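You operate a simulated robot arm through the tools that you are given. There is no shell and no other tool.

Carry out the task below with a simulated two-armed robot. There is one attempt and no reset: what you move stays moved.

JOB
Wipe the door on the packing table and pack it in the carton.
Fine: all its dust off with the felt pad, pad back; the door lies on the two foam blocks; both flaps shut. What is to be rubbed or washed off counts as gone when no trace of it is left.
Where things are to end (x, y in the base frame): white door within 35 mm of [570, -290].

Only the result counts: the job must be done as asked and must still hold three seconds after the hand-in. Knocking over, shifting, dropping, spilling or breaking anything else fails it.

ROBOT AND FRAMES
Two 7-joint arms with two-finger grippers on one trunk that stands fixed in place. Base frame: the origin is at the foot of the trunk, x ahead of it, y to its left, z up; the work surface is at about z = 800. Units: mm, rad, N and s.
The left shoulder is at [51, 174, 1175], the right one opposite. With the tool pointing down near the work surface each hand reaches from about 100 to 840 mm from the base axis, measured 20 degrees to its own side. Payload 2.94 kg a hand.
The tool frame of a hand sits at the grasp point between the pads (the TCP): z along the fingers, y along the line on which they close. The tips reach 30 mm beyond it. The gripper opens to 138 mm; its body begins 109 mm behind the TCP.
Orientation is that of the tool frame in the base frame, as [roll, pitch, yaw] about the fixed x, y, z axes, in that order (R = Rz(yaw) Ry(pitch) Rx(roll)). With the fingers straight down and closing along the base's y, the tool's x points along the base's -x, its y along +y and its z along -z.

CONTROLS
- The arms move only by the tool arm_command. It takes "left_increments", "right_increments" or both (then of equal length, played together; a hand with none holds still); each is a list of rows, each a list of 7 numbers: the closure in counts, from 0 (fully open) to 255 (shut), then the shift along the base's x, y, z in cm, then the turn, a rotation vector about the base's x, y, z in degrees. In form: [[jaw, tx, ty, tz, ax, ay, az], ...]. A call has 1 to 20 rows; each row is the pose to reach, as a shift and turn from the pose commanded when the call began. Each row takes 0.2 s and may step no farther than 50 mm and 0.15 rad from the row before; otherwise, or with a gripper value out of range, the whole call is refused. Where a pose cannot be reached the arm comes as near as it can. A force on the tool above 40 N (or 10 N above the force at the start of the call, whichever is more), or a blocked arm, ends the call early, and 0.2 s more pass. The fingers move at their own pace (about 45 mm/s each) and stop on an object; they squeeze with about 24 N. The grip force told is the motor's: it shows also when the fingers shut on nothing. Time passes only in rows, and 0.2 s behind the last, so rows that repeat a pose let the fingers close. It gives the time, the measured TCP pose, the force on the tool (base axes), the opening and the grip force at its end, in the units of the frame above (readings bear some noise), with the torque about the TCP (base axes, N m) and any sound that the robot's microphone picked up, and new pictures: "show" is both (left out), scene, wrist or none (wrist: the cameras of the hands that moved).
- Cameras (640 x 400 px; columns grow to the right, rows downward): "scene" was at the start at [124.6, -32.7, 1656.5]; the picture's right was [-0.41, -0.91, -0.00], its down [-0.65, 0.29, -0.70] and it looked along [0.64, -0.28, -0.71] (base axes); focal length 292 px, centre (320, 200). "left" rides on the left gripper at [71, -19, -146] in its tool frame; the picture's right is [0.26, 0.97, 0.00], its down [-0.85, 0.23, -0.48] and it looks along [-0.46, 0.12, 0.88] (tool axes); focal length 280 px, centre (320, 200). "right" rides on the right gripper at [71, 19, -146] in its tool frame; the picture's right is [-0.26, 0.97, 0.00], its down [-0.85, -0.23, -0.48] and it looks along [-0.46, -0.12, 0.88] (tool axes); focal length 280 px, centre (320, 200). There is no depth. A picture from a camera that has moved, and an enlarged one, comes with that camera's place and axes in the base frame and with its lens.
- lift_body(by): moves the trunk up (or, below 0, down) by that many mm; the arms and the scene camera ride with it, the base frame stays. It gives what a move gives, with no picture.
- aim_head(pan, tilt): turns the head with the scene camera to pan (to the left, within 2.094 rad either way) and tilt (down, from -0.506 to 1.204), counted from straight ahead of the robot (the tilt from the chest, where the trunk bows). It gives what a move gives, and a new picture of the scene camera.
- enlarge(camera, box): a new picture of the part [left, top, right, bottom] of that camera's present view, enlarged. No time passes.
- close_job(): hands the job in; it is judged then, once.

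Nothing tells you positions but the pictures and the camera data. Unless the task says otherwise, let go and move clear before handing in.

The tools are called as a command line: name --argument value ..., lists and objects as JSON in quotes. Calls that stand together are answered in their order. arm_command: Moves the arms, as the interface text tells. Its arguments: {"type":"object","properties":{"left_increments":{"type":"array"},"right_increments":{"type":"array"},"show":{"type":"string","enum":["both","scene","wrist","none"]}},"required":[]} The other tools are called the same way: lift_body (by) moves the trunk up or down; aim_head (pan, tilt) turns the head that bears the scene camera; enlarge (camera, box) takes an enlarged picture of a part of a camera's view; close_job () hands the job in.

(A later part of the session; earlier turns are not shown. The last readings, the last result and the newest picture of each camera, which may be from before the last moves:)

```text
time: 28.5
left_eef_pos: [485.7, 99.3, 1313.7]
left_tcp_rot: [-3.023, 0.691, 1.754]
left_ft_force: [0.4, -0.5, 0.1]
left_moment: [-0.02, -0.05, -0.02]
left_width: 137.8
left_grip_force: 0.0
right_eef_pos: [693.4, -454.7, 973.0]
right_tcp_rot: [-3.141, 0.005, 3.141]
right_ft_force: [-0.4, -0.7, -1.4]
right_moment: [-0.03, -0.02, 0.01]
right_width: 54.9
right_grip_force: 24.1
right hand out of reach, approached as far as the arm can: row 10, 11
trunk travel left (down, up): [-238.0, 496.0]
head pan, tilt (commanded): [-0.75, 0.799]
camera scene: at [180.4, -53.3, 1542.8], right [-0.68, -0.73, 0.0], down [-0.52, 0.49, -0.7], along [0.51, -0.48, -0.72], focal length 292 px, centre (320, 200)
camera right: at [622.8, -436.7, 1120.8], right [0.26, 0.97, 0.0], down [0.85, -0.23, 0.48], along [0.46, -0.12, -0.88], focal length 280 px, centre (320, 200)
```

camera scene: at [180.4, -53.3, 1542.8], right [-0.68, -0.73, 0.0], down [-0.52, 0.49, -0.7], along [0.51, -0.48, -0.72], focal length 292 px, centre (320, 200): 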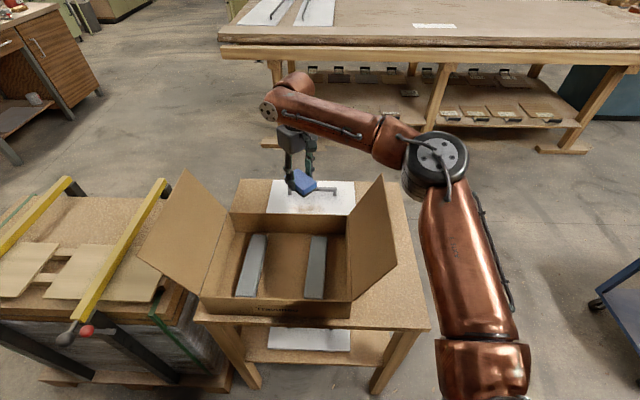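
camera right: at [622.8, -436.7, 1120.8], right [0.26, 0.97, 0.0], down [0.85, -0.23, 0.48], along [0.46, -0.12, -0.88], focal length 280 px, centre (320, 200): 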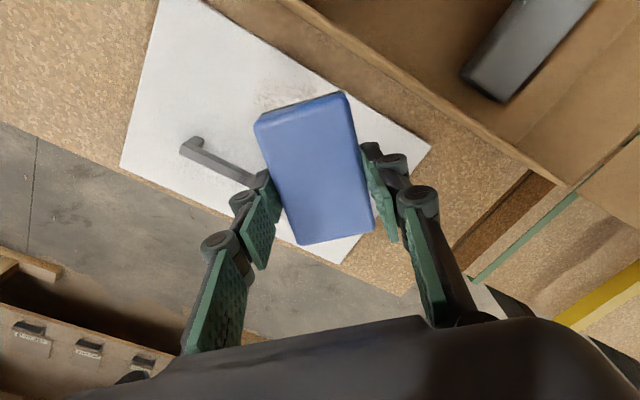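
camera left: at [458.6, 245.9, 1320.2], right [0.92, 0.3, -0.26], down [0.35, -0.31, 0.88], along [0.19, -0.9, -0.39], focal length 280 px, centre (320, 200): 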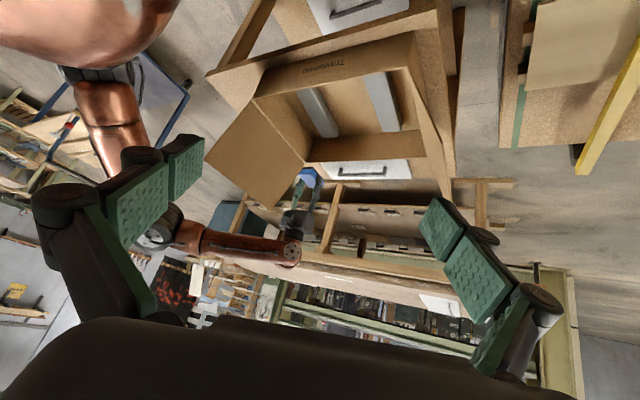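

The dust is partly gone; the hand's limit here is again a reach limit. Let me look at what remains.

enlarge --camera "right" --box '[120, 0, 440, 200]'

enlarge --camera "scene" --box '[220, 160, 400, 272]'

enlarge --camera "left" --box '[100, 50, 460, 275]'

```text
2.00 times, centred on (280, 100) of right
camera zoom: at [622.8, -436.7, 1120.8], right [0.26, 0.97, 0.0], down [0.85, -0.23, 0.48], along [0.46, -0.12, -0.88], focal length 561 px, centre (400, 400)
```

zoom: 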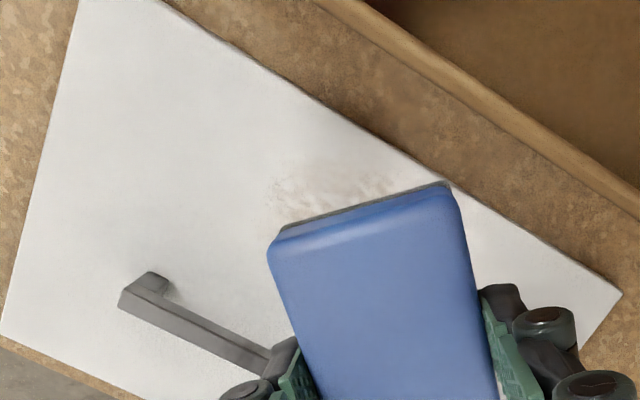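

```text
3.56 times, centred on (310, 216) of scene
camera zoom: at [180.4, -53.3, 1542.8], right [-0.68, -0.73, 0.0], down [-0.52, 0.49, -0.7], along [0.51, -0.48, -0.72], focal length 1040 px, centre (356, 143)
```

zoom: 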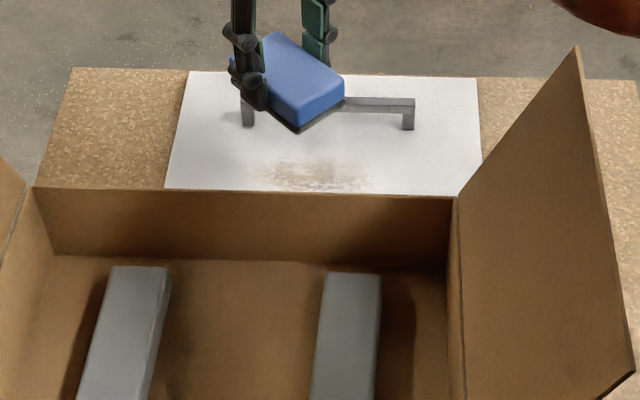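

```text
1.78 times, centred on (280, 162) of left
camera zoom: at [457.6, 245.4, 1381.3], right [0.92, 0.3, -0.25], down [0.35, -0.31, 0.88], along [0.19, -0.9, -0.39], focal length 498 px, centre (391, 267)
```

zoom: 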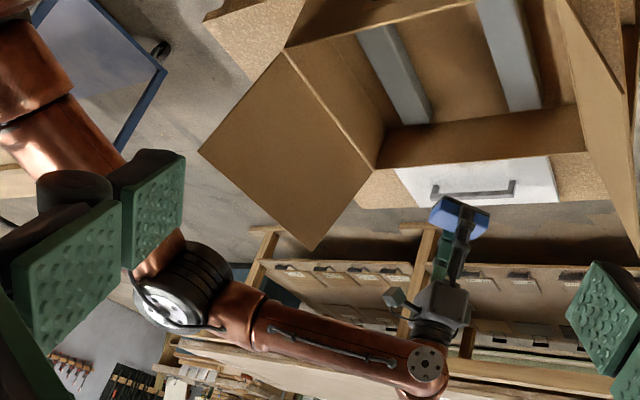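

One pass thinned the dust; more passes are needed, and the far end must be reached. Lowering the trunk gained reach before, so I'll lower it 60 mm again and test the far end above the door.

lift_body --by -60

arm_command --right_increments '[[255, 1.0, 0.3, 0, 0, 0, 0], [255, 2.0, 1.0, 0, 0, 0, 0], [255, 2.8, 1.6, 0, 0, 0, 0]]' --show "scene"

```text
time: 29.5
left_eef_pos: [485.4, 98.1, 1254.7]
left_tcp_rot: [-3.024, 0.691, 1.752]
left_ft_force: [-1.1, 0.7, 0.8]
left_moment: [0.02, -0.03, 0.07]
left_width: 138.2
left_grip_force: 0.1
right_eef_pos: [693.4, -455.0, 914.6]
right_tcp_rot: [-3.138, 0.001, 3.139]
right_ft_force: [-0.4, -0.3, -0.7]
right_moment: [0.0, -0.06, 0.01]
right_width: 55.0
right_grip_force: 24.2
trunk travel left (down, up): [-178.0, 556.0]
head pan, tilt (commanded): [-0.75, 0.799]
```

```text
time: 30.3
left_eef_pos: [486.5, 97.7, 1253.4]
left_tcp_rot: [-3.021, 0.687, 1.758]
left_ft_force: [-0.4, -0.5, 0.6]
left_moment: [0.03, 0.03, -0.01]
left_width: 138.0
left_grip_force: 0.0
right_eef_pos: [722.5, -440.3, 912.3]
right_tcp_rot: [-3.141, 0.0, 3.137]
right_ft_force: [-0.9, 0.1, -1.8]
right_moment: [-0.03, 0.04, 0.0]
right_width: 54.9
right_grip_force: 24.5
trunk travel left (down, up): [-178.0, 556.0]
head pan, tilt (commanded): [-0.75, 0.799]
camera scene: at [232.1, -55.0, 1477.8], right [-0.68, -0.73, 0.0], down [-0.53, 0.49, -0.7], along [0.51, -0.47, -0.72], focal length 292 px, centre (320, 200)
```

scene: 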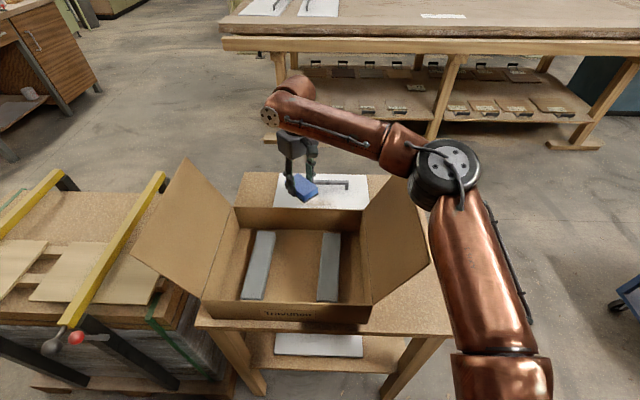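

With the trunk lower the far end is reachable. I'll lower the pad here to contact and then sweep back and forth along the door.

arm_command --right_increments '[[255, 0, 0, -2.5, 0, 0, 0], [255, 0, 0, -4.8, 0, 0, 0], [255, 0, 0, -5.5, 0, 0, 0], [255, 0, 0, -5.6, 0, 0, 0], [255, 0, 0, -5.6, 0, 0, 0]]' --show "none"

```text
time: 31.5
left_eef_pos: [485.8, 99.4, 1253.1]
left_tcp_rot: [-3.024, 0.689, 1.753]
left_ft_force: [-0.2, 0.0, -1.2]
left_moment: [-0.03, -0.01, 0.01]
left_width: 137.8
left_grip_force: 0.1
right_eef_pos: [722.3, -438.6, 855.6]
right_tcp_rot: [3.141, 0.0, 3.141]
right_ft_force: [0.4, 0.5, -0.7]
right_moment: [0.01, -0.01, 0.02]
right_width: 54.9
right_grip_force: 23.7
trunk travel left (down, up): [-178.0, 556.0]
head pan, tilt (commanded): [-0.75, 0.799]
```

arm_command --right_increments '[[255, 0, 0, -0.1, 0, 0, 0], [255, 0, 0, -0.2, 0, 0, 0], [255, 0, 0, -0.2, 0, 0, 0]]' --show "none"

```text
time: 32.3
left_eef_pos: [488.3, 98.4, 1252.9]
left_tcp_rot: [-3.023, 0.69, 1.754]
left_ft_force: [-0.5, 0.9, 0.7]
left_moment: [-0.02, 0.01, 0.01]
left_width: 138.0
left_grip_force: 0.1
right_eef_pos: [722.0, -438.5, 856.0]
right_tcp_rot: [-3.141, 0.001, 3.14]
right_ft_force: [1.6, -0.9, 7.4]
right_moment: [0.03, 0.03, -0.02]
right_width: 54.9
right_grip_force: 24.0
trunk travel left (down, up): [-178.0, 556.0]
head pan, tilt (commanded): [-0.75, 0.799]
```

Contact with about 8 N. Sweeping toward the near end and back.

arm_command --right_increments '[[255, -1, -1, 0, 0, 0, 0], [255, -2, -2, 0, 0, 0, 0], [255, -3, -3, 0, 0, 0, 0], [255, -4, -4, 0, 0, 0, 0], [255, -5, -5, 0, 0, 0, 0], [255, -6, -6, 0, 0, 0, 0], [255, -7, -7, 0, 0, 0, 0], [255, -8, -8, 0, 0, 0, 0], [255, -9, -9, 0, 0, 0, 0], [255, -9.6, -9.6, 0, 0, 0, 0]]' --show "both"

```text
time: 34.5
left_eef_pos: [486.5, 98.7, 1254.1]
left_tcp_rot: [-3.023, 0.69, 1.754]
left_ft_force: [-0.9, -0.3, -0.5]
left_moment: [-0.03, 0.0, -0.05]
left_width: 138.1
left_grip_force: 0.1
right_eef_pos: [626.9, -534.2, 856.1]
right_tcp_rot: [3.142, 0.001, 3.142]
right_ft_force: [3.3, 2.0, 13.9]
right_moment: [0.1, -0.15, 0.0]
right_width: 55.0
right_grip_force: 24.0
trunk travel left (down, up): [-178.0, 556.0]
head pan, tilt (commanded): [-0.75, 0.799]
camera scene: at [230.4, -52.9, 1478.3], right [-0.68, -0.73, 0.0], down [-0.52, 0.49, -0.7], along [0.51, -0.48, -0.72], focal length 292 px, centre (320, 200)
camera right: at [555.3, -515.8, 1003.3], right [0.26, 0.96, 0.0], down [0.85, -0.23, 0.48], along [0.46, -0.13, -0.88], focal length 280 px, centre (320, 200)
```

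scene: 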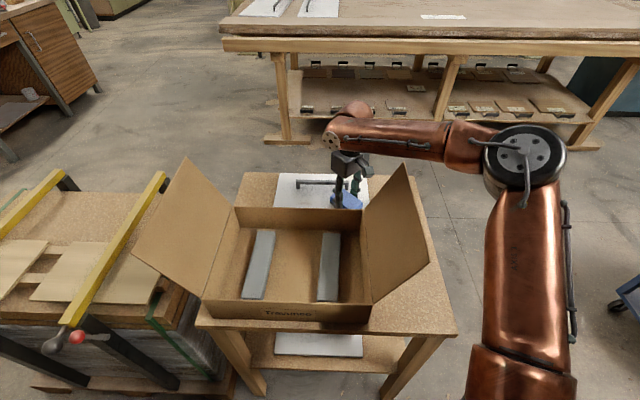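
right: 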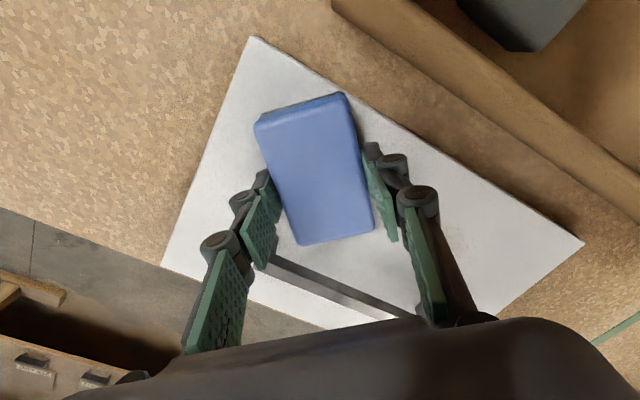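

enlarge --camera "right" --box '[230, 20, 600, 252]'

enlarge --camera "scene" --box '[240, 150, 400, 250]'

```text
1.72 times, centred on (415, 136) of right
camera zoom: at [555.3, -515.8, 1003.3], right [0.26, 0.96, 0.0], down [0.85, -0.23, 0.48], along [0.46, -0.13, -0.88], focal length 483 px, centre (156, 310)
```

zoom: 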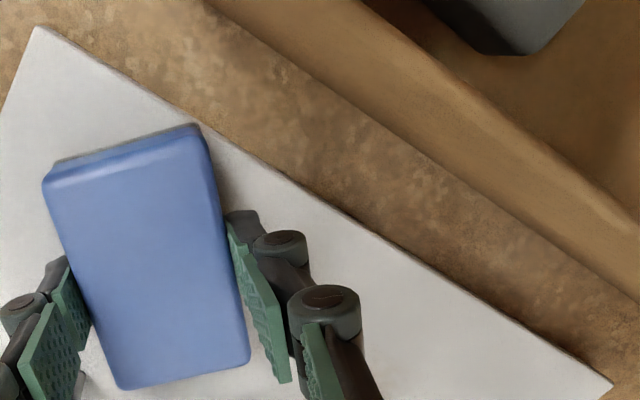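

```text
4.00 times, centred on (320, 200) of scene
camera zoom: at [230.4, -52.9, 1478.3], right [-0.68, -0.73, 0.0], down [-0.52, 0.49, -0.7], along [0.51, -0.48, -0.72], focal length 1170 px, centre (320, 200)
```

zoom: 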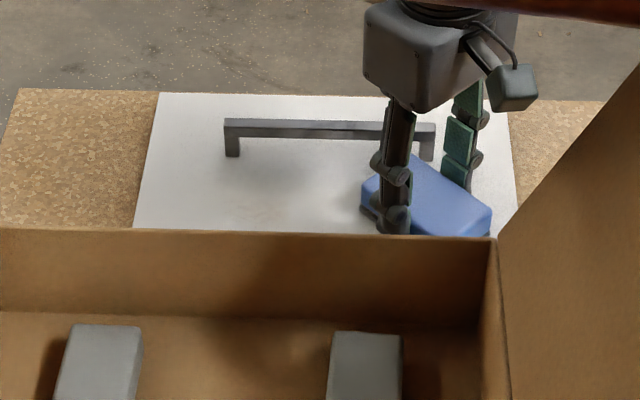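

Only a faint trace is left. I'll make more passes with slightly shifted lines.

arm_command --right_increments '[[255, -0.5, 0.5, 0, 0, 0, 0], [255, 0.5, 1.5, 0, 0, 0, 0], [255, 1.5, 2.5, 0, 0, 0, 0], [255, 2.5, 3.5, 0, 0, 0, 0], [255, 3.5, 4.5, 0, 0, 0, 0], [255, 4.5, 5.5, 0, 0, 0, 0], [255, 5.5, 6.5, 0, 0, 0, 0], [255, 6.5, 7.5, 0, 0, 0, 0], [255, 7.5, 8.5, 0, 0, 0, 0], [255, 8.5, 9.5, 0, 0, 0, 0], [255, 9.3, 10.3, 0, 0, 0, 0], [255, 8.8, 8.8, 0, 0, 0, 0], [255, 7.8, 7.3, 0, 0, 0, 0], [255, 6.8, 6.0, 0, 0, 0, 0], [255, 5.8, 4.8, 0, 0, 0, 0], [255, 4.8, 3.8, 0, 0, 0, 0], [255, 3.8, 2.8, 0, 0, 0, 0], [255, 2.8, 1.8, 0, 0, 0, 0], [255, 1.8, 0.8, 0, 0, 0, 0], [255, 0.5, -0.5, 0, 0, 0, 0]]' --show "both"

enlarge --camera "scene" --box '[240, 150, 400, 250]'

enlarge --camera "right" --box '[230, 20, 600, 252]'

```text
time: 38.7
left_eef_pos: [486.2, 99.6, 1253.8]
left_tcp_rot: [-3.023, 0.689, 1.753]
left_ft_force: [0.0, 0.7, 0.8]
left_moment: [-0.01, 0.0, -0.02]
left_width: 138.2
left_grip_force: 0.1
right_eef_pos: [630.8, -541.2, 853.9]
right_tcp_rot: [3.14, -0.002, 3.14]
right_ft_force: [-1.1, -1.2, 4.6]
right_moment: [0.02, -0.17, -0.03]
right_width: 55.1
right_grip_force: 23.8
trunk travel left (down, up): [-178.0, 556.0]
head pan, tilt (commanded): [-0.75, 0.799]
camera scene: at [230.8, -54.5, 1478.2], right [-0.68, -0.73, 0.0], down [-0.52, 0.49, -0.7], along [0.51, -0.48, -0.72], focal length 292 px, centre (320, 200)
camera right: at [560.5, -522.0, 1003.0], right [0.26, 0.96, 0.0], down [0.85, -0.23, 0.48], along [0.46, -0.13, -0.88], focal length 280 px, centre (320, 200)
```

scene: 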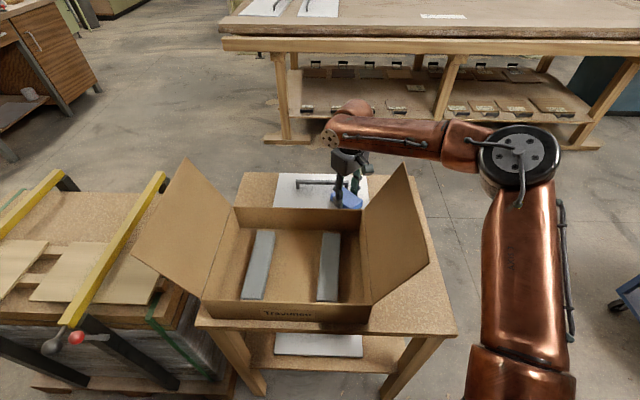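
right: 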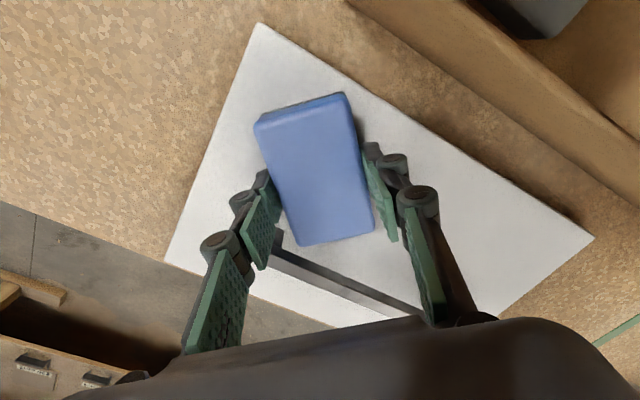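

```text
4.00 times, centred on (320, 200) of scene
camera zoom: at [230.8, -54.5, 1478.2], right [-0.68, -0.73, 0.0], down [-0.52, 0.49, -0.7], along [0.51, -0.48, -0.72], focal length 1170 px, centre (320, 200)
```

zoom: 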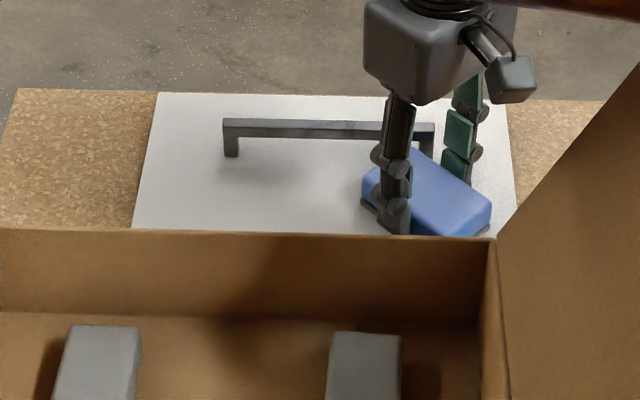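

```text
1.72 times, centred on (415, 136) of right
camera zoom: at [560.5, -522.0, 1003.0], right [0.26, 0.96, 0.0], down [0.85, -0.23, 0.48], along [0.46, -0.13, -0.88], focal length 483 px, centre (156, 310)
```

zoom: 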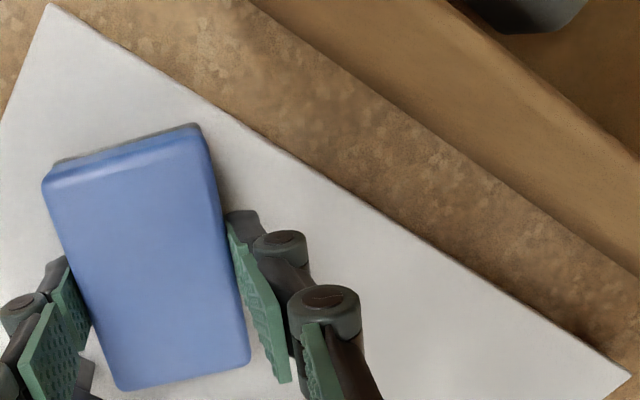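

It looks clean; I'll run two more confirming passes with shifted lines (nearer the edge and nearer the handle) and slightly more pressure.

arm_command --right_increments '[[255, -1.2, 1.2, -0.05, 0, 0, 0], [255, -0.2, 2.2, -0.05, 0, 0, 0], [255, 0.8, 3.2, -0.05, 0, 0, 0], [255, 1.8, 4.2, -0.05, 0, 0, 0], [255, 2.8, 5.2, -0.05, 0, 0, 0], [255, 3.8, 6.2, -0.05, 0, 0, 0], [255, 4.8, 7.2, -0.05, 0, 0, 0], [255, 5.8, 8.2, -0.05, 0, 0, 0], [255, 6.8, 9.2, -0.05, 0, 0, 0], [255, 7.8, 10.2, -0.05, 0, 0, 0], [255, 8.6, 11.0, -0.05, 0, 0, 0], [255, 8.6, 9.6, -0.05, 0, 0, 0], [255, 8.6, 8.2, -0.05, 0, 0, 0], [255, 7.4, 7.0, -0.05, 0, 0, 0], [255, 6.2, 5.8, -0.05, 0, 0, 0], [255, 5.0, 4.6, -0.05, 0, 0, 0], [255, 3.8, 3.4, -0.05, 0, 0, 0], [255, 2.6, 2.2, -0.05, 0, 0, 0], [255, 1.4, 1.0, -0.05, 0, 0, 0], [255, 0.2, -0.2, -0.05, 0, 0, 0]]' --show "none"

```text
time: 42.9
left_eef_pos: [486.0, 98.9, 1252.9]
left_tcp_rot: [-3.024, 0.69, 1.756]
left_ft_force: [0.4, -0.6, -0.2]
left_moment: [0.03, 0.0, 0.02]
left_width: 138.1
left_grip_force: 0.0
right_eef_pos: [632.3, -542.3, 856.0]
right_tcp_rot: [3.141, 0.0, 3.141]
right_ft_force: [-1.6, 0.2, 6.2]
right_moment: [0.03, -0.26, 0.05]
right_width: 54.7
right_grip_force: 23.8
trunk travel left (down, up): [-178.0, 556.0]
head pan, tilt (commanded): [-0.75, 0.799]
```

Now I'll lift the pad, move back toward its place and view the door for remaining traces.

arm_command --right_increments '[[255, 0, 0, 3, 0, 0, 0], [255, 0, 0, 7, 0, 0, 0], [255, -2, -3, 9, 0, 0, -7.3], [255, -4, -6, 10, 0, 0, -14.6], [255, -5.5, -9, 10, 0, 0, -21.9], [255, -7, -12, 10, 0, 0, -29.2], [255, -8, -13.5, 10, 0, 0, -36.5], [255, -8.7, -14.4, 10, 0, 0, -43.7]]' --show "both"

enlarge --camera "right" --box '[340, 0, 640, 188]'

enlarge --camera "scene" --box '[250, 155, 400, 249]'

```text
time: 44.7
left_eef_pos: [487.7, 98.5, 1253.5]
left_tcp_rot: [-3.022, 0.691, 1.755]
left_ft_force: [-0.4, -0.7, -0.1]
left_moment: [0.01, 0.02, 0.03]
left_width: 137.8
left_grip_force: 0.1
right_eef_pos: [545.9, -687.3, 953.4]
right_tcp_rot: [3.142, -0.001, 2.375]
right_ft_force: [0.8, 0.5, -1.4]
right_moment: [0.02, 0.04, 0.02]
right_width: 55.0
right_grip_force: 23.9
trunk travel left (down, up): [-178.0, 556.0]
head pan, tilt (commanded): [-0.75, 0.799]
camera scene: at [231.4, -54.8, 1478.0], right [-0.68, -0.73, 0.0], down [-0.52, 0.49, -0.7], along [0.51, -0.47, -0.72], focal length 292 px, centre (320, 200)
camera right: at [508.5, -625.1, 1101.6], right [0.86, 0.51, 0.0], down [0.45, -0.75, 0.48], along [0.24, -0.41, -0.88], focal length 280 px, centre (320, 200)
```

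scene: 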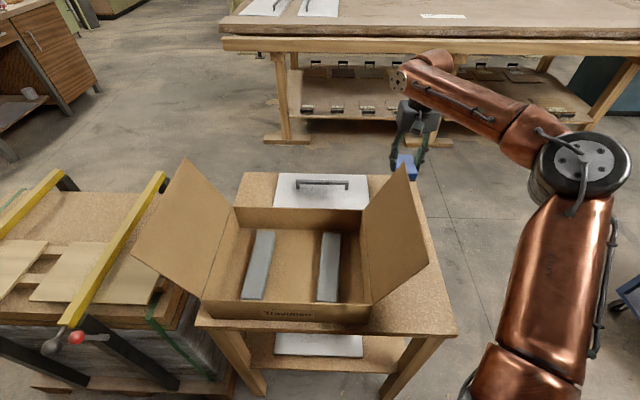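
right: 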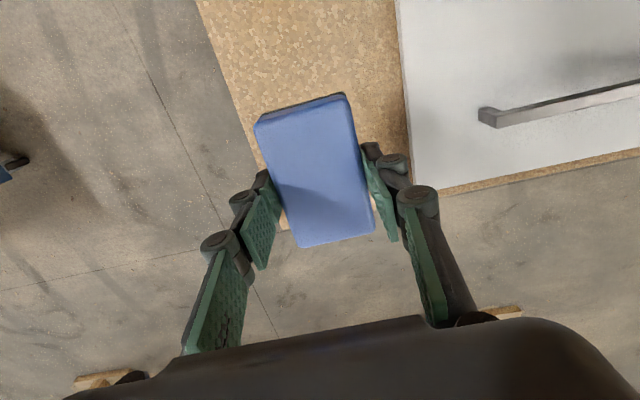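

```text
2.13 times, centred on (490, 94) of right
camera zoom: at [508.5, -625.1, 1101.6], right [0.86, 0.51, 0.0], down [0.45, -0.75, 0.48], along [0.24, -0.41, -0.88], focal length 597 px, centre (-42, 426)
```

zoom: 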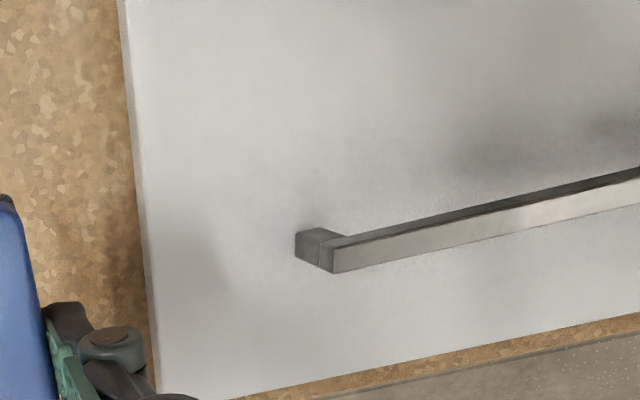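

```text
4.26 times, centred on (325, 202) of scene
camera zoom: at [231.4, -54.8, 1478.0], right [-0.68, -0.73, 0.0], down [-0.52, 0.49, -0.7], along [0.51, -0.47, -0.72], focal length 1244 px, centre (299, 192)
```

zoom: 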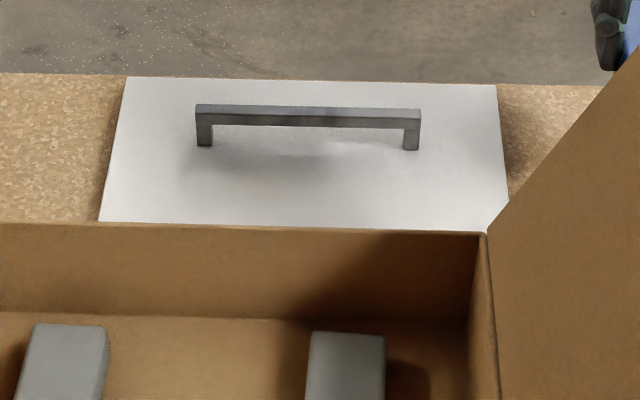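

The door looks clean. I'm back above the pad's original place; I'll take a couple of readings to average the noise before setting it down.

arm_command --right_increments '[[255, 0, 0, -5, 0, 0, 0], [255, 0, 0, -8, 0, 0, 0], [255, 0, 0, -8, 0, 0, 0]]' --show "none"

arm_command --right_increments '[[255, 0, 0, 0, 0, 0, 0]]' --show "none"

arm_command --right_increments '[[255, 0, 0, 0, 0, 0, 0]]' --show "wrist"

```text
time: 45.5
left_eef_pos: [487.0, 98.7, 1253.5]
left_tcp_rot: [-3.025, 0.689, 1.754]
left_ft_force: [0.4, -0.7, 0.6]
left_moment: [-0.03, 0.0, -0.02]
left_width: 137.9
left_grip_force: 0.0
right_eef_pos: [545.2, -685.9, 872.6]
right_tcp_rot: [3.139, 0.0, 2.378]
right_ft_force: [-0.1, 0.0, -0.4]
right_moment: [0.01, 0.01, 0.01]
right_width: 55.0
right_grip_force: 24.0
trunk travel left (down, up): [-178.0, 556.0]
head pan, tilt (commanded): [-0.75, 0.799]
```

```text
time: 45.9
left_eef_pos: [487.3, 97.7, 1253.0]
left_tcp_rot: [-3.023, 0.689, 1.753]
left_ft_force: [-0.5, 1.0, 0.2]
left_moment: [0.04, 0.03, -0.01]
left_width: 138.1
left_grip_force: 0.1
right_eef_pos: [545.7, -686.3, 873.2]
right_tcp_rot: [3.141, 0.001, 2.375]
right_ft_force: [-0.3, 0.1, -1.4]
right_moment: [0.0, -0.01, 0.02]
right_width: 55.1
right_grip_force: 24.2
trunk travel left (down, up): [-178.0, 556.0]
head pan, tilt (commanded): [-0.75, 0.799]
```

```text
time: 46.3
left_eef_pos: [486.7, 98.6, 1253.5]
left_tcp_rot: [-3.022, 0.69, 1.755]
left_ft_force: [-0.7, -0.2, 0.3]
left_moment: [0.03, 0.0, 0.01]
left_width: 137.8
left_grip_force: 0.0
right_eef_pos: [545.4, -686.9, 874.5]
right_tcp_rot: [3.141, 0.0, 2.376]
right_ft_force: [-0.9, -0.5, -0.7]
right_moment: [0.01, 0.01, -0.02]
right_width: 54.9
right_grip_force: 24.2
trunk travel left (down, up): [-178.0, 556.0]
head pan, tilt (commanded): [-0.75, 0.799]
camera right: at [507.8, -624.4, 1020.9], right [0.86, 0.52, 0.0], down [0.45, -0.75, 0.48], along [0.25, -0.41, -0.88], focal length 280 px, centre (320, 200)
```

right: 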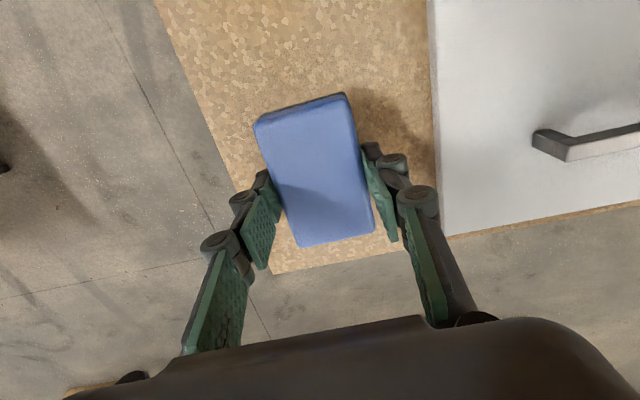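

Position matches the original. Lowering the pad onto the table and releasing with a partial opening.

arm_command --right_increments '[[255, 0, 0, -2, 0, 0, 0], [255, 0, 0, -2.8, 0, 0, 0], [255, 0, 0, -3.1, 0, 0, 0], [255, 0, 0, -3.2, 0, 0, 0], [255, 0, 0, -3.2, 0, 0, 0]]' --show "none"

```text
time: 47.5
left_eef_pos: [486.6, 98.6, 1253.7]
left_tcp_rot: [-3.023, 0.688, 1.754]
left_ft_force: [-0.1, 0.4, 0.0]
left_moment: [0.0, -0.01, -0.01]
left_width: 138.1
left_grip_force: 0.1
right_eef_pos: [547.5, -686.4, 840.6]
right_tcp_rot: [3.14, -0.001, 2.378]
right_ft_force: [0.7, 1.0, -0.9]
right_moment: [-0.01, 0.0, 0.0]
right_width: 55.0
right_grip_force: 23.9
trunk travel left (down, up): [-178.0, 556.0]
head pan, tilt (commanded): [-0.75, 0.799]
```

arm_command --right_increments '[[255, 0, 0, -0.1, 0, 0, 0], [255, 0, 0, -0.2, 0, 0, 0], [255, 0, 0, -0.2, 0, 0, 0]]' --show "none"

```text
time: 48.3
left_eef_pos: [487.8, 98.7, 1254.4]
left_tcp_rot: [-3.023, 0.69, 1.752]
left_ft_force: [0.7, 0.6, -0.1]
left_moment: [-0.01, -0.01, 0.02]
left_width: 138.0
left_grip_force: 0.1
right_eef_pos: [547.5, -686.3, 840.4]
right_tcp_rot: [-3.142, 0.0, 2.379]
right_ft_force: [0.5, 0.3, -1.3]
right_moment: [-0.02, -0.02, -0.02]
right_width: 55.0
right_grip_force: 24.1
trunk travel left (down, up): [-178.0, 556.0]
head pan, tilt (commanded): [-0.75, 0.799]
```

arm_command --right_increments '[[255, -0.1, 0, -0.1, 0, 0, 0], [255, -0.1, 0, -0.2, 0, 0, 0], [255, -0.1, 0, -0.2, 0, 0, 0]]' --show "none"

```text
time: 49.1
left_eef_pos: [487.5, 97.5, 1255.2]
left_tcp_rot: [-3.023, 0.69, 1.752]
left_ft_force: [0.3, 0.0, -0.1]
left_moment: [0.02, 0.01, -0.02]
left_width: 137.9
left_grip_force: 0.0
right_eef_pos: [545.6, -686.6, 838.8]
right_tcp_rot: [3.14, -0.001, 2.378]
right_ft_force: [0.4, -1.8, 3.7]
right_moment: [0.04, 0.08, 0.03]
right_width: 54.8
right_grip_force: 23.6
trunk travel left (down, up): [-178.0, 556.0]
head pan, tilt (commanded): [-0.75, 0.799]
```

Contact with the table. Releasing to a partial opening and rising.

arm_command --right_increments '[[200, 0, 0, 0, 0, 0, 0], [150, 0, 0, 0, 0, 0, 0], [110, 0, 0, 0, 0, 0, 0], [75, 0, 0, 0, 0, 0, 0], [75, 0, 0, 0, 0, 0, 0], [75, 0, 0, 3, 0, 0, 0], [75, 0, 0, 7, 0, 0, 0], [75, 0, 0, 11, 0, 0, 0]]' --show "both"

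enlarge --camera "right" --box '[220, 50, 420, 250]'

```text
time: 50.9
left_eef_pos: [486.6, 100.4, 1253.8]
left_tcp_rot: [-3.024, 0.692, 1.755]
left_ft_force: [-0.1, 0.6, -0.1]
left_moment: [0.03, 0.01, 0.01]
left_width: 138.0
left_grip_force: 0.1
right_eef_pos: [545.7, -685.1, 950.2]
right_tcp_rot: [-3.141, 0.001, 2.379]
right_ft_force: [-0.8, 1.1, 0.4]
right_moment: [-0.03, 0.01, 0.0]
right_width: 97.4
right_grip_force: 0.0
trunk travel left (down, up): [-178.0, 556.0]
head pan, tilt (commanded): [-0.75, 0.799]
camera scene: at [230.9, -53.5, 1478.2], right [-0.68, -0.73, 0.0], down [-0.52, 0.49, -0.7], along [0.51, -0.48, -0.72], focal length 292 px, centre (320, 200)
camera right: at [507.6, -623.0, 1096.9], right [0.86, 0.52, 0.0], down [0.45, -0.75, 0.48], along [0.25, -0.41, -0.88], focal length 280 px, centre (320, 200)
```

scene: 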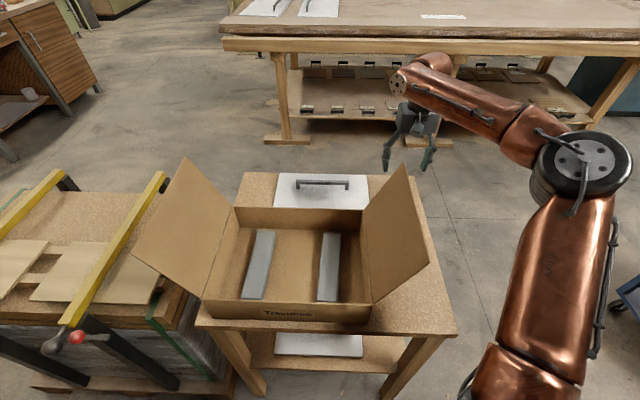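
right: 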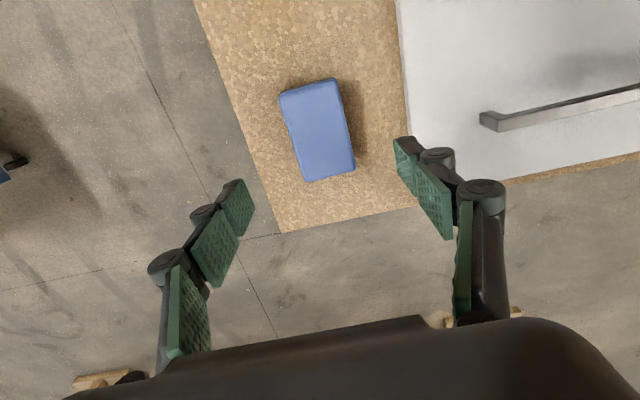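

```text
2.00 times, centred on (320, 150) of right
camera zoom: at [507.6, -623.0, 1096.9], right [0.86, 0.52, 0.0], down [0.45, -0.75, 0.48], along [0.25, -0.41, -0.88], focal length 561 px, centre (320, 300)
```

zoom: 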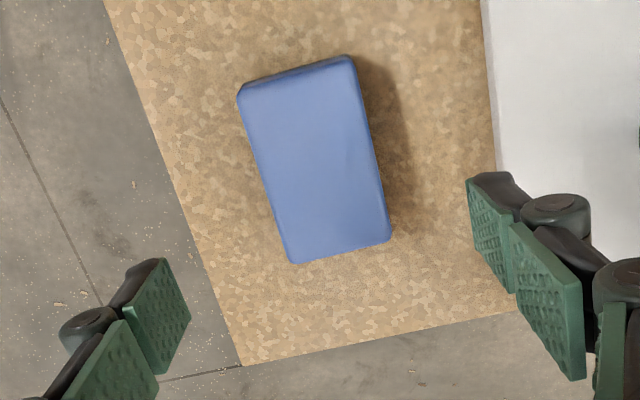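

The pad is back in place. Next I'll raise the hand, turn it so the fingers close across the handle (yaw about 225°), and view the door from above.

arm_command --right_increments '[[75, 0.6, 0.8, 2, 0, 0, 8.1], [75, 1.2, 1.7, 4, 0, 0, 16.2], [75, 1.8, 2.6, 6, 0, 0, 24.3], [75, 2.4, 3.5, 8, 0, 0, 32.4], [75, 3.0, 4.4, 9, 0, 0, 40.5], [75, 3.6, 5.3, 9, 0, 0, 48.6], [75, 4.2, 6.2, 9, 0, 0, 56.7], [75, 4.8, 7.1, 9, 0, 0, 64.8], [75, 5.4, 8.0, 9, 0, 0, 72.9], [75, 6.0, 8.9, 9, 0, 0, 81], [75, 6.5, 9.8, 9, 0, 0, 88.7]]' --show "both"

enlarge --camera "right" --box '[160, 0, 480, 200]'

enlarge --camera "left" --box '[100, 50, 460, 275]'

```text
time: 53.3
left_eef_pos: [486.5, 98.6, 1254.9]
left_tcp_rot: [-3.022, 0.689, 1.754]
left_ft_force: [-0.5, -0.3, -0.3]
left_moment: [-0.03, 0.01, 0.01]
left_width: 138.0
left_grip_force: 0.1
right_eef_pos: [609.8, -587.4, 1039.4]
right_tcp_rot: [3.14, 0.0, -2.355]
right_ft_force: [-0.7, -0.3, 0.0]
right_moment: [-0.02, -0.01, 0.01]
right_width: 97.4
right_grip_force: 0.0
trunk travel left (down, up): [-178.0, 556.0]
head pan, tilt (commanded): [-0.75, 0.799]
camera scene: at [231.5, -54.0, 1478.0], right [-0.68, -0.73, 0.0], down [-0.52, 0.49, -0.7], along [0.51, -0.48, -0.72], focal length 292 px, centre (320, 200)
camera right: at [546.4, -625.3, 1186.0], right [-0.5, 0.87, 0.0], down [0.76, 0.44, 0.48], along [0.41, 0.24, -0.88], focal length 280 px, centre (320, 200)
```

scene: 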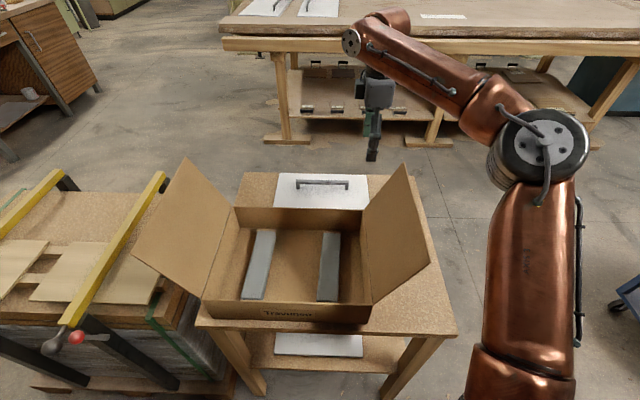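
right: 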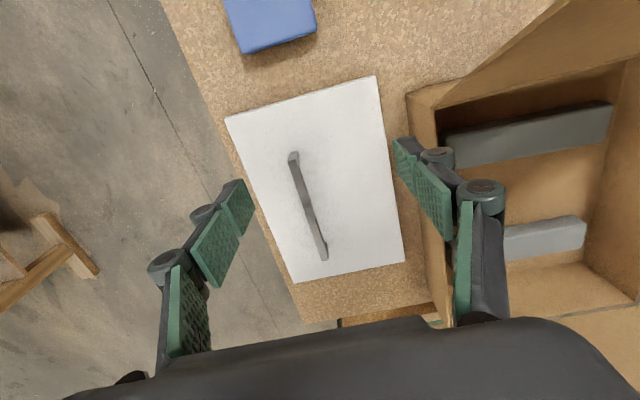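

```text
2.00 times, centred on (320, 100) of right
camera zoom: at [546.4, -625.3, 1186.0], right [-0.5, 0.87, 0.0], down [0.76, 0.44, 0.48], along [0.41, 0.24, -0.88], focal length 561 px, centre (320, 400)
```

zoom: 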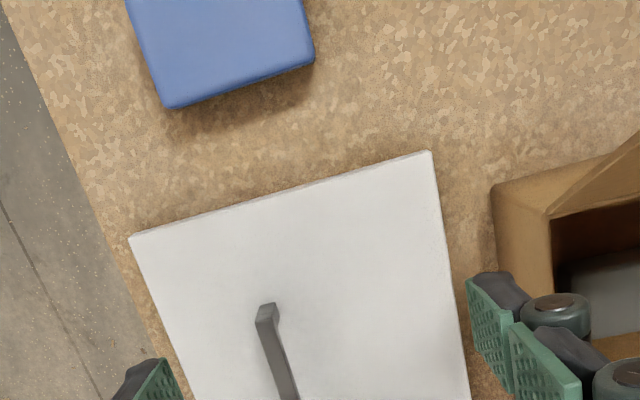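

```text
1.78 times, centred on (280, 162) of left
camera zoom: at [458.2, 244.7, 1321.1], right [0.92, 0.3, -0.26], down [0.35, -0.31, 0.88], along [0.19, -0.9, -0.39], focal length 498 px, centre (391, 267)
```

zoom: 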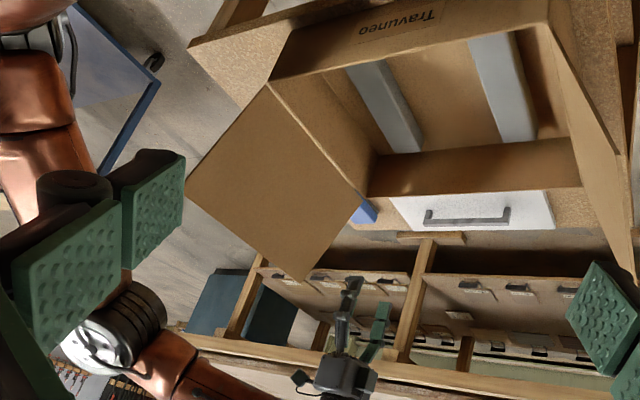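

The whole door is in view. I'll zoom into its surface to check cleanliness and measure the handle.

enlarge --camera "right" --box '[220, 70, 420, 195]'

enlarge --camera "right" --box '[220, 165, 420, 290]'

```text
3.20 times, centred on (320, 132) of right
camera zoom: at [546.4, -625.3, 1186.0], right [-0.5, 0.87, 0.0], down [0.76, 0.44, 0.48], along [0.41, 0.24, -0.88], focal length 897 px, centre (320, 416)
```

zoom: 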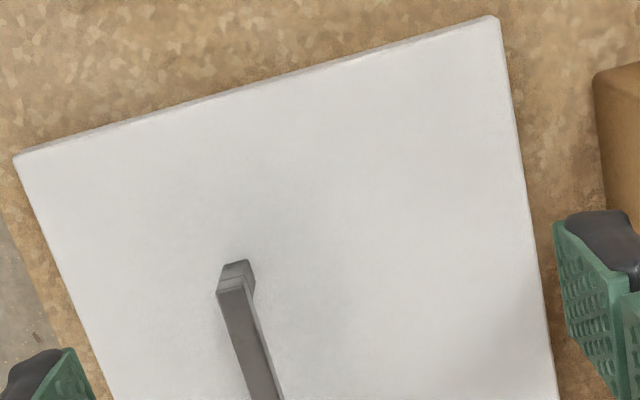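

```text
3.20 times, centred on (320, 228) of right
camera zoom: at [546.4, -625.3, 1186.0], right [-0.5, 0.87, 0.0], down [0.76, 0.44, 0.48], along [0.41, 0.24, -0.88], focal length 897 px, centre (320, 112)
```

zoom: 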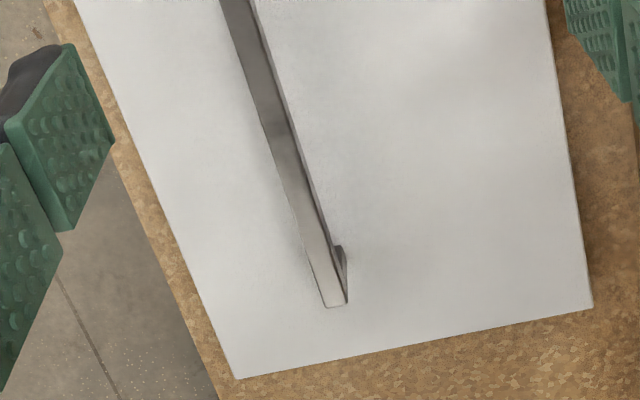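

The door is spotless. The handle's mid-point is about (732, -533) with its top near z 850. I'll approach above it, checking reach.

arm_command --right_increments '[[75, 4, 1.8, -2, 0, 0, 0], [75, 8, 3.6, -5, 0, 0, 0], [75, 12.2, 5.4, -8, 0, 0, 0], [75, 12.2, 5.4, -10, 0, 0, 0]]' --show "both"

enlarge --camera "left" --box '[100, 50, 460, 275]'

```text
refused: row 2 steps farther than a row can; nothing moved
```

```text
1.78 times, centred on (280, 162) of left
camera zoom: at [458.2, 244.7, 1321.1], right [0.92, 0.3, -0.26], down [0.35, -0.31, 0.88], along [0.19, -0.9, -0.39], focal length 498 px, centre (391, 267)
```

zoom: 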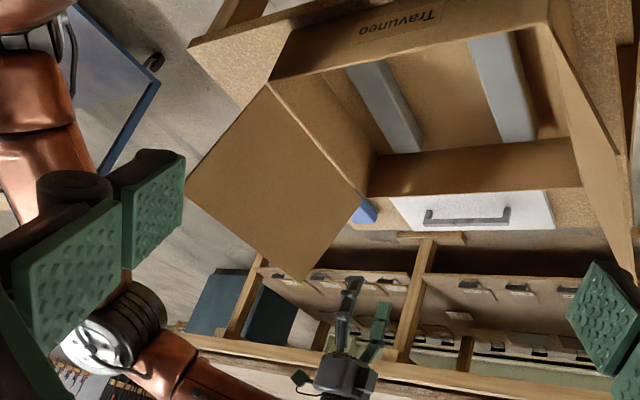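

arm_command --right_increments '[[75, 3, 1.4, -2, 0, 0, 0], [75, 6, 2.7, -4, 0, 0, 0], [75, 9, 4.1, -6, 0, 0, 0], [75, 12.2, 5.4, -8, 0, 0, 0], [75, 12.2, 5.4, -10, 0, 0, 0]]' --show "both"

enlarge --camera "left" --box '[100, 50, 460, 275]'

```text
time: 54.5
left_eef_pos: [484.1, 96.3, 1255.2]
left_tcp_rot: [-3.029, 0.69, 1.75]
left_ft_force: [-0.2, -0.8, 0.9]
left_moment: [0.1, -0.06, 0.02]
left_width: 138.0
left_grip_force: 0.0
right_eef_pos: [714.5, -534.3, 935.8]
right_tcp_rot: [-3.14, 0.003, -2.361]
right_ft_force: [-0.8, -1.2, 0.1]
right_moment: [0.14, -0.07, 0.01]
right_width: 97.3
right_grip_force: 0.1
right hand out of reach, approached as far as the arm can: row 4, 5
trunk travel left (down, up): [-178.0, 556.0]
head pan, tilt (commanded): [-0.75, 0.799]
camera scene: at [229.6, -56.6, 1478.3], right [-0.68, -0.73, 0.0], down [-0.52, 0.49, -0.7], along [0.51, -0.47, -0.72], focal length 292 px, centre (320, 200)
camera right: at [649.5, -571.7, 1084.2], right [-0.49, 0.87, 0.0], down [0.76, 0.43, 0.48], along [0.42, 0.24, -0.88], focal length 280 px, centre (320, 200)
```

scene: 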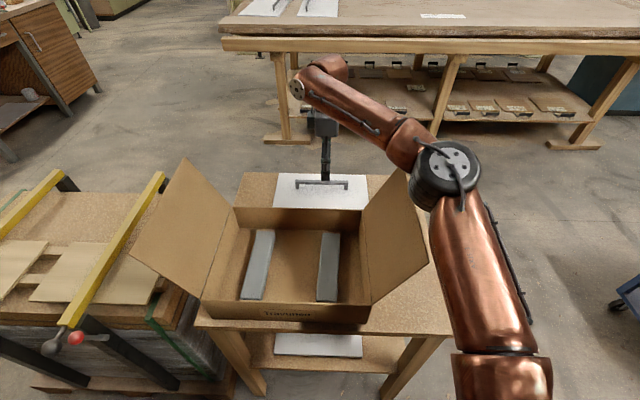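
right: 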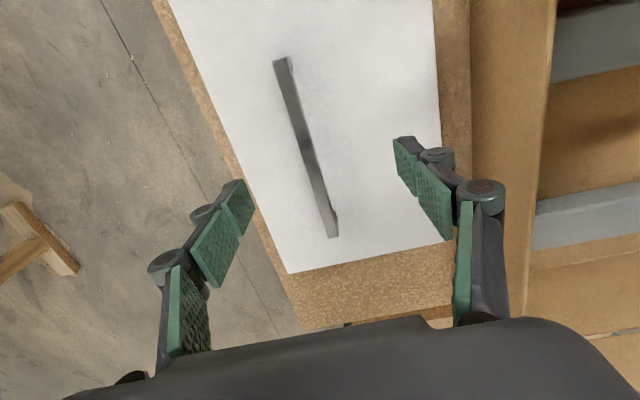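

```text
1.78 times, centred on (280, 162) of left
camera zoom: at [454.6, 242.1, 1323.0], right [0.92, 0.3, -0.25], down [0.34, -0.31, 0.88], along [0.19, -0.9, -0.39], focal length 498 px, centre (391, 267)
```

zoom: 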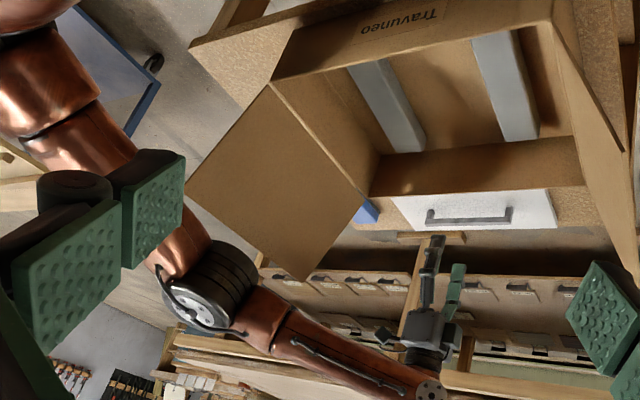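

The vertical hand stops about 17 mm short and I don't want to lower the trunk further near the flap. Tilting the fingers 15° along the bar keeps the pads parallel to its faces and gains reach, so I'll do that.

arm_command --right_increments '[[75, 0, 0, 0, 3.5, -3.5, 0], [75, 0, 0, 0, 7.1, -7.1, 0], [75, 0, 0, 0, 10.6, -10.6, 0], [75, 0.8, 0, 0, 10.6, -10.6, 0], [75, 1.65, 0, 0, 10.6, -10.6, 0], [75, 1.65, 0, 0, 10.6, -10.6, 0]]' --show "both"

enlarge --camera "left" --box '[100, 50, 460, 275]'

```text
time: 55.9
left_eef_pos: [487.5, 98.5, 1253.3]
left_tcp_rot: [-3.023, 0.69, 1.755]
left_ft_force: [-0.2, -0.8, -0.7]
left_moment: [-0.04, 0.0, -0.02]
left_width: 137.9
left_grip_force: 0.0
right_eef_pos: [732.9, -531.6, 935.4]
right_tcp_rot: [3.141, 0.261, -2.357]
right_ft_force: [0.0, 0.4, -0.1]
right_moment: [0.01, -0.03, 0.01]
right_width: 97.3
right_grip_force: 0.1
trunk travel left (down, up): [-178.0, 556.0]
head pan, tilt (commanded): [-0.75, 0.799]
camera scene: at [231.4, -54.4, 1478.1], right [-0.68, -0.73, 0.0], down [-0.52, 0.49, -0.7], along [0.51, -0.48, -0.72], focal length 292 px, centre (320, 200)
camera right: at [644.9, -594.0, 1060.2], right [-0.5, 0.86, 0.07], down [0.66, 0.33, 0.68], along [0.56, 0.39, -0.73], focal length 280 px, centre (320, 200)
```

scene: 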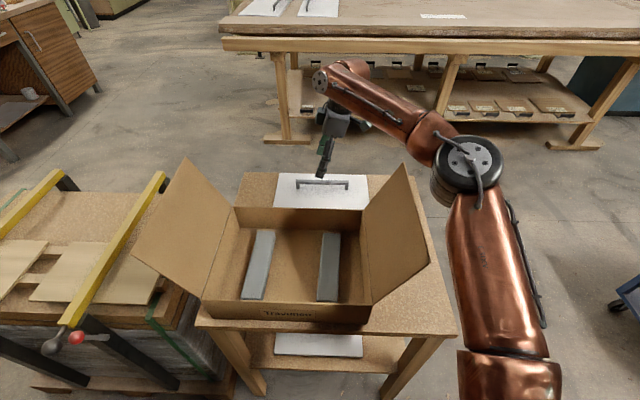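
right: 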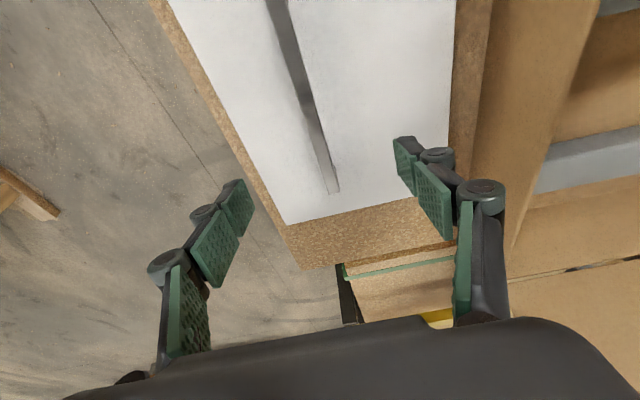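

```text
1.78 times, centred on (280, 162) of left
camera zoom: at [458.1, 244.3, 1321.2], right [0.92, 0.3, -0.26], down [0.35, -0.31, 0.88], along [0.19, -0.9, -0.39], focal length 498 px, centre (391, 267)
```

zoom: 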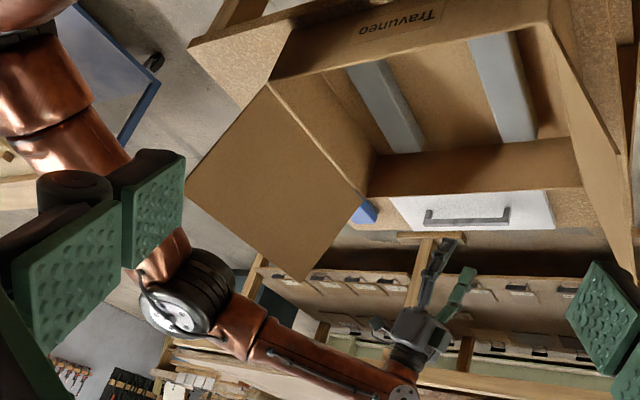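

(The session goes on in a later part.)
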